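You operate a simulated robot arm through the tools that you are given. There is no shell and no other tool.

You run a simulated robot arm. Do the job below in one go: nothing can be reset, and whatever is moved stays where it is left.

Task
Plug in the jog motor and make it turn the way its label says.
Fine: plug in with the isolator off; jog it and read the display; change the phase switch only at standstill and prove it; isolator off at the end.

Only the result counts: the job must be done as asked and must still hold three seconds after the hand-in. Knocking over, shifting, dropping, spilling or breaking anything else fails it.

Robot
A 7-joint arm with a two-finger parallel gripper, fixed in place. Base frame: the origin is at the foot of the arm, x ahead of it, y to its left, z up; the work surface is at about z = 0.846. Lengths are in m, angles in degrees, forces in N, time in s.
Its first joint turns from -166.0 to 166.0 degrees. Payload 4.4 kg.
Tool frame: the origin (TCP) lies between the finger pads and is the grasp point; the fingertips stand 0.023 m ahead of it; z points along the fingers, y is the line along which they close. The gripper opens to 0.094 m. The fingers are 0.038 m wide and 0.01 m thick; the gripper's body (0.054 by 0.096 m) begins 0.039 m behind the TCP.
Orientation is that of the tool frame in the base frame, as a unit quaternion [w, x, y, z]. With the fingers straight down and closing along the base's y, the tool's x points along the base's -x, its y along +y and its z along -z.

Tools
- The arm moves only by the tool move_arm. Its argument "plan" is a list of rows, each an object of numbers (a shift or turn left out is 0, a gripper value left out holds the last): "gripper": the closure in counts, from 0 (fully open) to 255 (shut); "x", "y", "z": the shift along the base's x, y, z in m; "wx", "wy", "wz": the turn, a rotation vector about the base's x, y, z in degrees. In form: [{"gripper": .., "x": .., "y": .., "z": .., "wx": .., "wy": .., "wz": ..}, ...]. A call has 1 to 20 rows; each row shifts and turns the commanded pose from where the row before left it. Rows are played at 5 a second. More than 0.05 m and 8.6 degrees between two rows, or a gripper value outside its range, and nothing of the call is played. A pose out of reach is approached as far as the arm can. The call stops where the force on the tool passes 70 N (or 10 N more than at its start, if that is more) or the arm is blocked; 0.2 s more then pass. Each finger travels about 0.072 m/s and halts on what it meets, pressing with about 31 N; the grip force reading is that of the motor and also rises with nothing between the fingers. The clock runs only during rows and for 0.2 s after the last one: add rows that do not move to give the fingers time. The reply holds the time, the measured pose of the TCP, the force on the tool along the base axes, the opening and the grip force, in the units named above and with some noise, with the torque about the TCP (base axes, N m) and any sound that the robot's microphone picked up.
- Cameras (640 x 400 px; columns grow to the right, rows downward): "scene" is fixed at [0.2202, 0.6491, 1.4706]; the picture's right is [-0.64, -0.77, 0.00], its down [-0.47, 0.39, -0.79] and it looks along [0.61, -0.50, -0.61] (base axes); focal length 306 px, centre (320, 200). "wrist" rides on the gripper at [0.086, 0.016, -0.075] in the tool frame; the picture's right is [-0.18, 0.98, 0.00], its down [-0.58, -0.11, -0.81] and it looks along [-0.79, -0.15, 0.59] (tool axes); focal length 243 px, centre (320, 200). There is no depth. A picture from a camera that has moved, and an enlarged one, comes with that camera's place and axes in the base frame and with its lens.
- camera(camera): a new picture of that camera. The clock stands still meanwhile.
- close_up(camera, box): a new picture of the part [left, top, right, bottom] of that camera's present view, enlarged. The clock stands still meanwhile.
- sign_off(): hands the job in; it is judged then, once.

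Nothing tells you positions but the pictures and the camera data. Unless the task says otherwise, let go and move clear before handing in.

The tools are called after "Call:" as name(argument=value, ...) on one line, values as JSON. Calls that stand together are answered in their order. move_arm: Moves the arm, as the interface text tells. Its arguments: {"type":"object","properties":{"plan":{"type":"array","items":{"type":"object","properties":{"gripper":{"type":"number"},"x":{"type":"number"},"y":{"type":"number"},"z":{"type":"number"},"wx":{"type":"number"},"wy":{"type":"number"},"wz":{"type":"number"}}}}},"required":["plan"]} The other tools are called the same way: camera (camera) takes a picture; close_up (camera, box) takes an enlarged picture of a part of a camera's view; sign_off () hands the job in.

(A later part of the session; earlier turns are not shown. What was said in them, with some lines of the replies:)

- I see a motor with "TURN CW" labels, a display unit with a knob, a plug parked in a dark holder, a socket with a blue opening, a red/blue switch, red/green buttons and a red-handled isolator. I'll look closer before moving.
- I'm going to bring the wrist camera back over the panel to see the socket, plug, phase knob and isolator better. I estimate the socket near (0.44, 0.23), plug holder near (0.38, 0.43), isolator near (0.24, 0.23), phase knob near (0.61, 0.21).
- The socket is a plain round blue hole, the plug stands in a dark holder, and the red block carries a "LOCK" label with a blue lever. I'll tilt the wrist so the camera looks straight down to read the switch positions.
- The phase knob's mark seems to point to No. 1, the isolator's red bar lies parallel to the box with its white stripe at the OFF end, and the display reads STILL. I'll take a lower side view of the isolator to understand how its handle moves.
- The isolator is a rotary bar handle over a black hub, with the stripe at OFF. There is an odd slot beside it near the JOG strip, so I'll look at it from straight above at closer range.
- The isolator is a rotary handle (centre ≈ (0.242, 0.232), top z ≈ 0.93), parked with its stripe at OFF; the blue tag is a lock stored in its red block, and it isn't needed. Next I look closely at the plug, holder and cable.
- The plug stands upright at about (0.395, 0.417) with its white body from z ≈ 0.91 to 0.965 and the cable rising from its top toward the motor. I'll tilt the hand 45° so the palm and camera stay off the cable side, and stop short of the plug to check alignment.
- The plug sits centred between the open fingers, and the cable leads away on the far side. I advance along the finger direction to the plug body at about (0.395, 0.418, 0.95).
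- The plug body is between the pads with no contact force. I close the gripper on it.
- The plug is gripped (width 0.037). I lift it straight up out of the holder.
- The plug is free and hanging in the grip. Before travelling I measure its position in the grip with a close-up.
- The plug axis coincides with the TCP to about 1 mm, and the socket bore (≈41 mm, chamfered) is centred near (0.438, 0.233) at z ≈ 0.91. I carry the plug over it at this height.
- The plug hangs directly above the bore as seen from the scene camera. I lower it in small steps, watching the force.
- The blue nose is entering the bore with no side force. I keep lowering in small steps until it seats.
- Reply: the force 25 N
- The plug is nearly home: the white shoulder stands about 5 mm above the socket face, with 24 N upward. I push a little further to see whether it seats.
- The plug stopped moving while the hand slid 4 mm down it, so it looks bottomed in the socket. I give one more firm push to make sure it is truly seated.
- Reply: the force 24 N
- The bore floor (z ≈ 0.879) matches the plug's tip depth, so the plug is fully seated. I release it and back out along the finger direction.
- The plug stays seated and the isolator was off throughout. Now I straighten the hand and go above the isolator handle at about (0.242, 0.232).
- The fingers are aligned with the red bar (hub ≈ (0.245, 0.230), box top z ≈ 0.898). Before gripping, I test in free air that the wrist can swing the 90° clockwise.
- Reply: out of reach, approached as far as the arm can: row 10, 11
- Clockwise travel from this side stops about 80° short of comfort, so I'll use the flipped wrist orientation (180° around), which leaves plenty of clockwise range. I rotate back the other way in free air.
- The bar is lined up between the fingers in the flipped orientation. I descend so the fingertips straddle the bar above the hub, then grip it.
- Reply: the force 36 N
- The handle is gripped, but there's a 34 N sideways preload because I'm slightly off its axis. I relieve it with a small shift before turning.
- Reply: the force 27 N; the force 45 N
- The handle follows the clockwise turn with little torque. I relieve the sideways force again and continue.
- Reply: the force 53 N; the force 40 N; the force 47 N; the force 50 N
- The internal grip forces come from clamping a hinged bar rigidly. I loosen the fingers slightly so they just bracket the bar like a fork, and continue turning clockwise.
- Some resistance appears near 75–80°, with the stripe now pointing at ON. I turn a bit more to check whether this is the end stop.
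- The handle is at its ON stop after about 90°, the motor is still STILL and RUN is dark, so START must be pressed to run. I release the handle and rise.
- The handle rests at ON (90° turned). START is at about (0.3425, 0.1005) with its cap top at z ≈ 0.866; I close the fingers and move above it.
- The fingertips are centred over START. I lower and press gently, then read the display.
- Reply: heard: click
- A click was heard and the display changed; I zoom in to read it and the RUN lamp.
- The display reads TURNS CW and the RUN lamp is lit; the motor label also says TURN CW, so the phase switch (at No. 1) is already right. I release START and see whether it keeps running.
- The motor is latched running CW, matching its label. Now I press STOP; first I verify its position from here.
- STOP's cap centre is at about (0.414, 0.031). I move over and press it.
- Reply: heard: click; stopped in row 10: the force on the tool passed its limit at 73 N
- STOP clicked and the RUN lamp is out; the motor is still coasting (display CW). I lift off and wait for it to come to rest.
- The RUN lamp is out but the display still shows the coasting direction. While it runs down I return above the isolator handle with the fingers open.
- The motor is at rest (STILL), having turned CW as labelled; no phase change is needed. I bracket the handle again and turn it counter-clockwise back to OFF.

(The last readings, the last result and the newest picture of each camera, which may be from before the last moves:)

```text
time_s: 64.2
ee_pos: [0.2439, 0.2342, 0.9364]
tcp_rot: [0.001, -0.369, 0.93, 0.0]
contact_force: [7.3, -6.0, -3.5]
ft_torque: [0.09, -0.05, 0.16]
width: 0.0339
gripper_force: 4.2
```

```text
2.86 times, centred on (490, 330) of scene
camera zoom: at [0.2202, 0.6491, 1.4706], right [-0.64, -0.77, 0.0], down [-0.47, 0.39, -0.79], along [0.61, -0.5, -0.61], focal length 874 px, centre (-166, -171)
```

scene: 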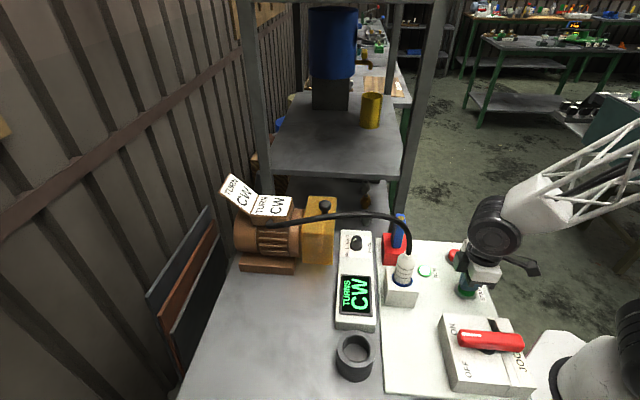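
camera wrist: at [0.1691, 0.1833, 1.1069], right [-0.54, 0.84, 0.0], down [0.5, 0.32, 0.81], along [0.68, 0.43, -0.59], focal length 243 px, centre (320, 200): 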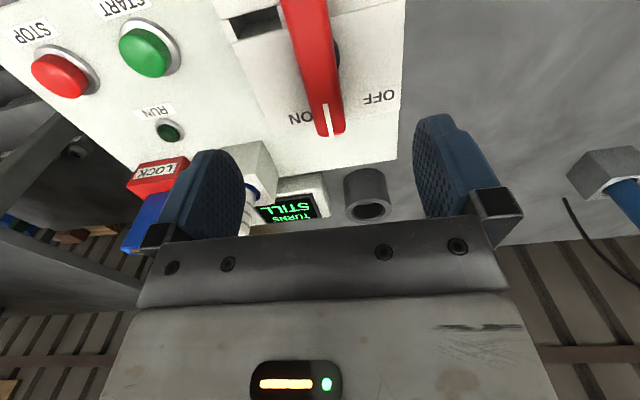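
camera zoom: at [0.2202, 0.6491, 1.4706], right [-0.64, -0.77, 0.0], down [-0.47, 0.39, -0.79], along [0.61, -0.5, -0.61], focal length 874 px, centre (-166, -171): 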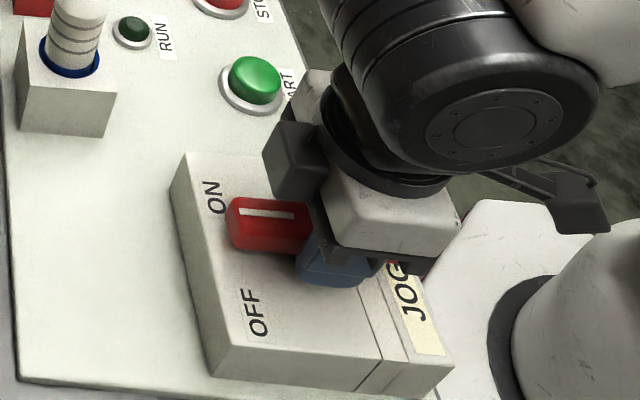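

Call:
move_arm(plan=[{"x": 0.001, "y": -0.0015}, {"wz": 5}, {"wz": 5}, {"wz": 5}, {"wz": 5}, {}])

Call:
close_up(camera="scene", box=[410, 260, 570, 400])

```text
time_s: 65.6
ee_pos: [0.2452, 0.2327, 0.937]
tcp_rot: [0.001, -0.524, 0.852, 0.0]
contact_force: [-7.5, 6.9, 2.8]
ft_torque: [0.09, 0.22, -0.22]
width: 0.0339
gripper_force: 4.9
```

```text
2.86 times, centred on (490, 330) of scene
camera zoom: at [0.2202, 0.6491, 1.4706], right [-0.64, -0.77, 0.0], down [-0.47, 0.39, -0.79], along [0.61, -0.5, -0.61], focal length 874 px, centre (-166, -171)
```

zoom: 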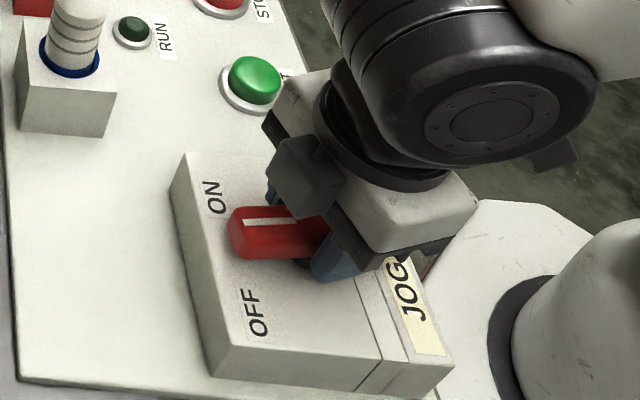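

Call:
move_arm(plan=[{"wz": 5}, {"wz": 5}, {"wz": 5}, {"wz": 5}, {}])

Call:
close_up(camera="scene", box=[410, 260, 570, 400])

```text
time_s: 66.8
ee_pos: [0.2453, 0.232, 0.9361]
tcp_rot: [0.001, -0.664, 0.748, 0.0]
contact_force: [-2.7, -0.2, 0.3]
ft_torque: [-0.03, 0.03, -0.03]
width: 0.0312
gripper_force: 1.3
```

```text
2.86 times, centred on (490, 330) of scene
camera zoom: at [0.2202, 0.6491, 1.4706], right [-0.64, -0.77, 0.0], down [-0.47, 0.39, -0.79], along [0.61, -0.5, -0.61], focal length 874 px, centre (-166, -171)
```

zoom: 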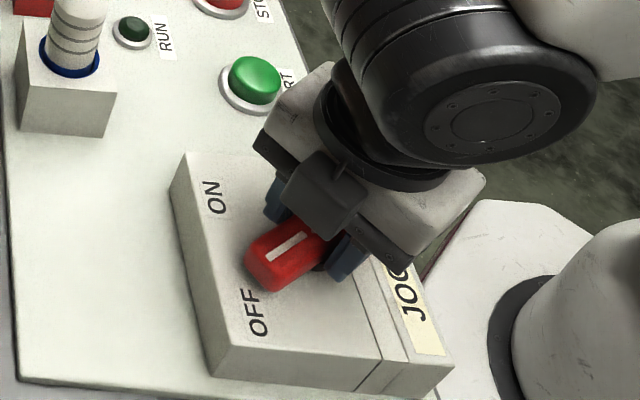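

Call:
move_arm(plan=[{"wz": 5}, {"wz": 5}, {"wz": 5}, {"wz": 5}, {"wz": 5}, {"wz": 5}, {"wz": 5}, {}])

Call:
close_up(camera="scene", box=[410, 260, 570, 400])

```text
time_s: 68.6
ee_pos: [0.2452, 0.2301, 0.9366]
tcp_rot: [-0.001, 0.858, -0.513, 0.0]
contact_force: [-2.7, -3.4, 0.3]
ft_torque: [-0.04, 0.07, 0.1]
width: 0.0314
gripper_force: 1.6
```

```text
2.86 times, centred on (490, 330) of scene
camera zoom: at [0.2202, 0.6491, 1.4706], right [-0.64, -0.77, 0.0], down [-0.47, 0.39, -0.79], along [0.61, -0.5, -0.61], focal length 874 px, centre (-166, -171)
```

zoom: 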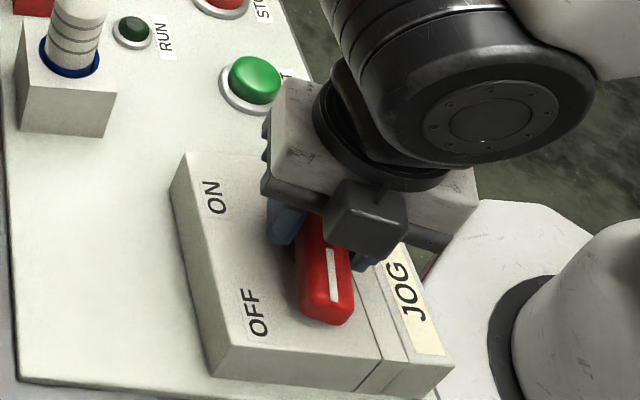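

Call:
move_arm(plan=[{"wz": 5}, {"wz": 5}, {"wz": 5}, {"wz": 4}, {}])

Call:
close_up(camera="scene", box=[410, 260, 570, 400])

```text
time_s: 69.8
ee_pos: [0.2458, 0.2304, 0.9367]
tcp_rot: [-0.001, 0.931, -0.365, -0.001]
contact_force: [-3.8, -2.6, -1.2]
ft_torque: [-0.03, 0.12, -0.09]
width: 0.0315
gripper_force: 1.5
```

```text
2.86 times, centred on (490, 330) of scene
camera zoom: at [0.2202, 0.6491, 1.4706], right [-0.64, -0.77, 0.0], down [-0.47, 0.39, -0.79], along [0.61, -0.5, -0.61], focal length 874 px, centre (-166, -171)
```

zoom: 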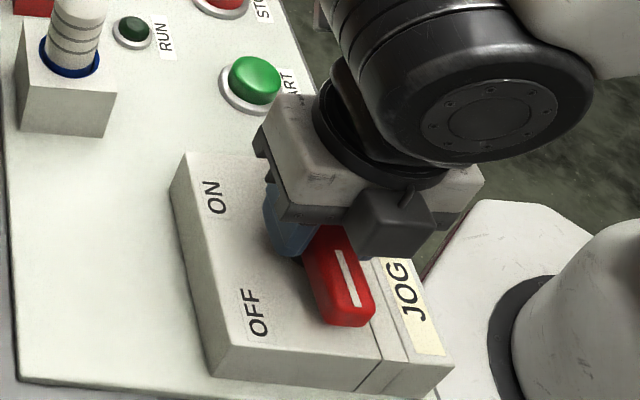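

Call:
move_arm(plan=[{"wz": 3}, {"wz": 2}, {}])

Call:
close_up(camera="scene", box=[410, 260, 570, 400])

```text
time_s: 70.6
ee_pos: [0.2456, 0.2312, 0.9358]
tcp_rot: [-0.001, 0.946, -0.324, -0.001]
contact_force: [-10.2, -5.7, 1.8]
ft_torque: [-0.15, 0.14, -0.29]
width: 0.0347
gripper_force: 5.3
```

```text
2.86 times, centred on (490, 330) of scene
camera zoom: at [0.2202, 0.6491, 1.4706], right [-0.64, -0.77, 0.0], down [-0.47, 0.39, -0.79], along [0.61, -0.5, -0.61], focal length 874 px, centre (-166, -171)
```

zoom: 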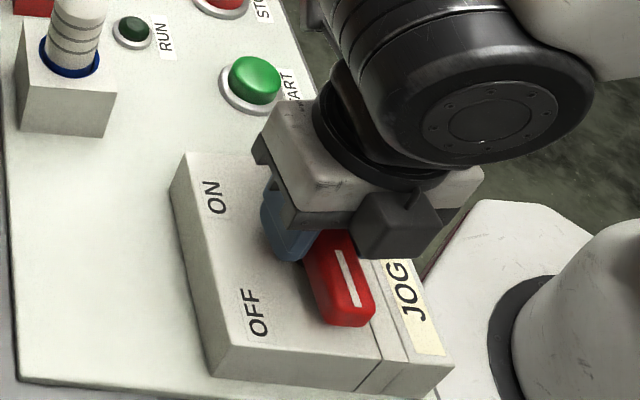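

The handle is against its OFF stop. I ease off, open the fingers and lift clear.

Call:
move_arm(plan=[{"wz": -5}, {"gripper": 0}, {"gripper": 0}, {"gripper": 0}, {"z": 0.03}, {"z": 0.04}, {"z": 0.05}, {"z": 0.05}, {}])

Call:
camera(camera="scene")

Call:
camera(camera="wrist")

Call:
close_up(camera="scene", box=[330, 225, 570, 400])

```text
time_s: 72.6
ee_pos: [0.2456, 0.2278, 1.1081]
tcp_rot: [-0.001, 0.931, -0.365, -0.001]
contact_force: [-0.5, -0.4, 0.0]
ft_torque: [-0.01, 0.01, 0.0]
width: 0.0943
gripper_force: 0.0
```

```text
taken
```

scene: 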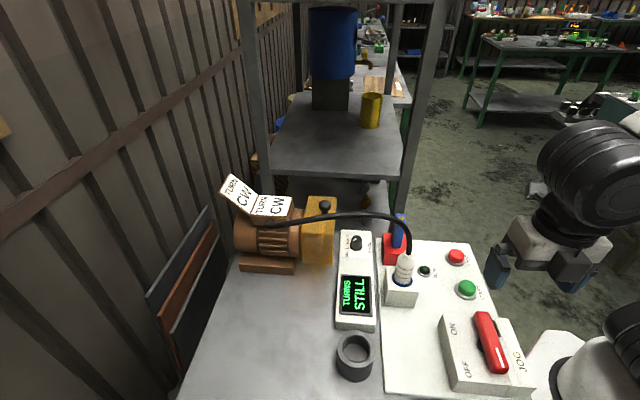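

```text
taken
camera wrist: at [0.297, 0.1583, 1.1812], right [-0.8, -0.6, 0.0], down [-0.35, 0.47, 0.81], along [-0.48, 0.65, -0.59], focal length 243 px, centre (320, 200)
```

wrist: 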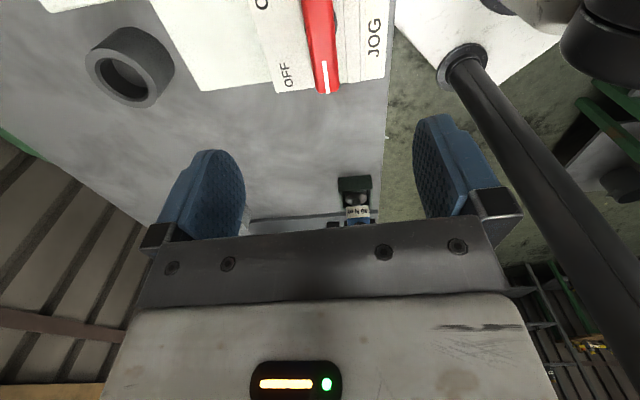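

```text
2.29 times, centred on (450, 312) of scene
camera zoom: at [0.2202, 0.6491, 1.4706], right [-0.64, -0.77, 0.0], down [-0.47, 0.39, -0.79], along [0.61, -0.5, -0.61], focal length 700 px, centre (23, -57)
```

zoom: 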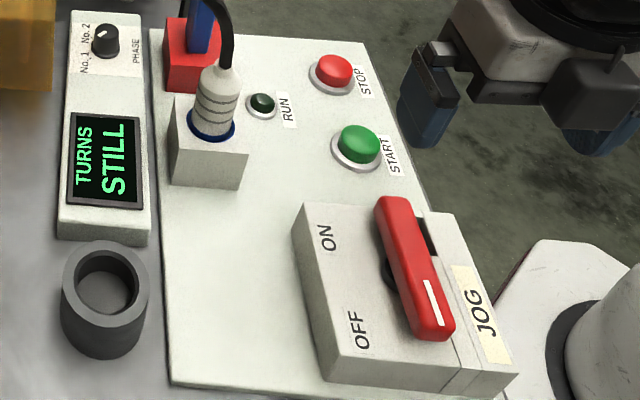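

The isolator is OFF, the motor is STILL, the plug is seated, nothing else has moved, and the arm is clear. A last close check before handing in.

Call:
close_up(camera="scene", box=[370, 220, 430, 310])

Call:
close_up(camera="wrist", box=[240, 0, 400, 120])

```text
4.44 times, centred on (400, 265) of scene
camera zoom: at [0.2202, 0.6491, 1.4706], right [-0.64, -0.77, 0.0], down [-0.47, 0.39, -0.79], along [0.61, -0.5, -0.61], focal length 1360 px, centre (-36, -89)
```

zoom: 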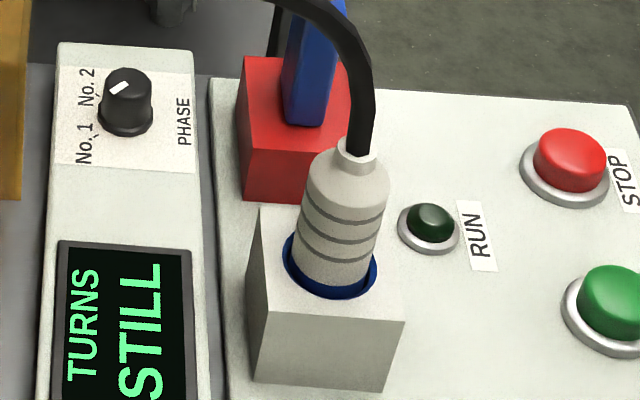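

```text
3.33 times, centred on (320, 60) of wrist
camera zoom: at [0.297, 0.1583, 1.1812], right [-0.8, -0.6, 0.0], down [-0.35, 0.47, 0.81], along [-0.48, 0.65, -0.59], focal length 809 px, centre (320, 667)
```

zoom: 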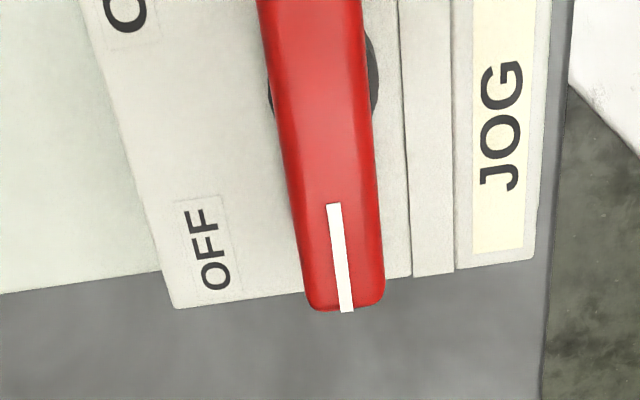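

The plug is fully seated. The jog showed TURNS CW, which matches the motor's TURN CW label. The motor is now at standstill and the isolator is back at OFF, so I hand the job in.

Call:
sign_off()

```text
The job is handed in.
```

The jog motor is plugged in and turns clockwise, as its TURN CW label says. I've handed the job in.

- **Plugging in:** I seated the plug fully in the blue socket with the isolator off.
- **Jog:** With the isolator on, I pressed START. The RUN lamp lit and the display read TURNS CW, and it kept running after I let go of the button.
- **Phase switch:** The direction was already right, so I left the switch alone. Its mark looks to be at No. 1.
- **Shutdown:** I pressed STOP and waited for the display to read STILL. Then I turned the isolator back to OFF against its stop.

The STOP press went slightly too hard: the arm's force guard tripped at 73 N. The button clicked, the RUN lamp went out, and the button looked normal afterwards. Nothing else looked moved, and the arm is clear of the panel.
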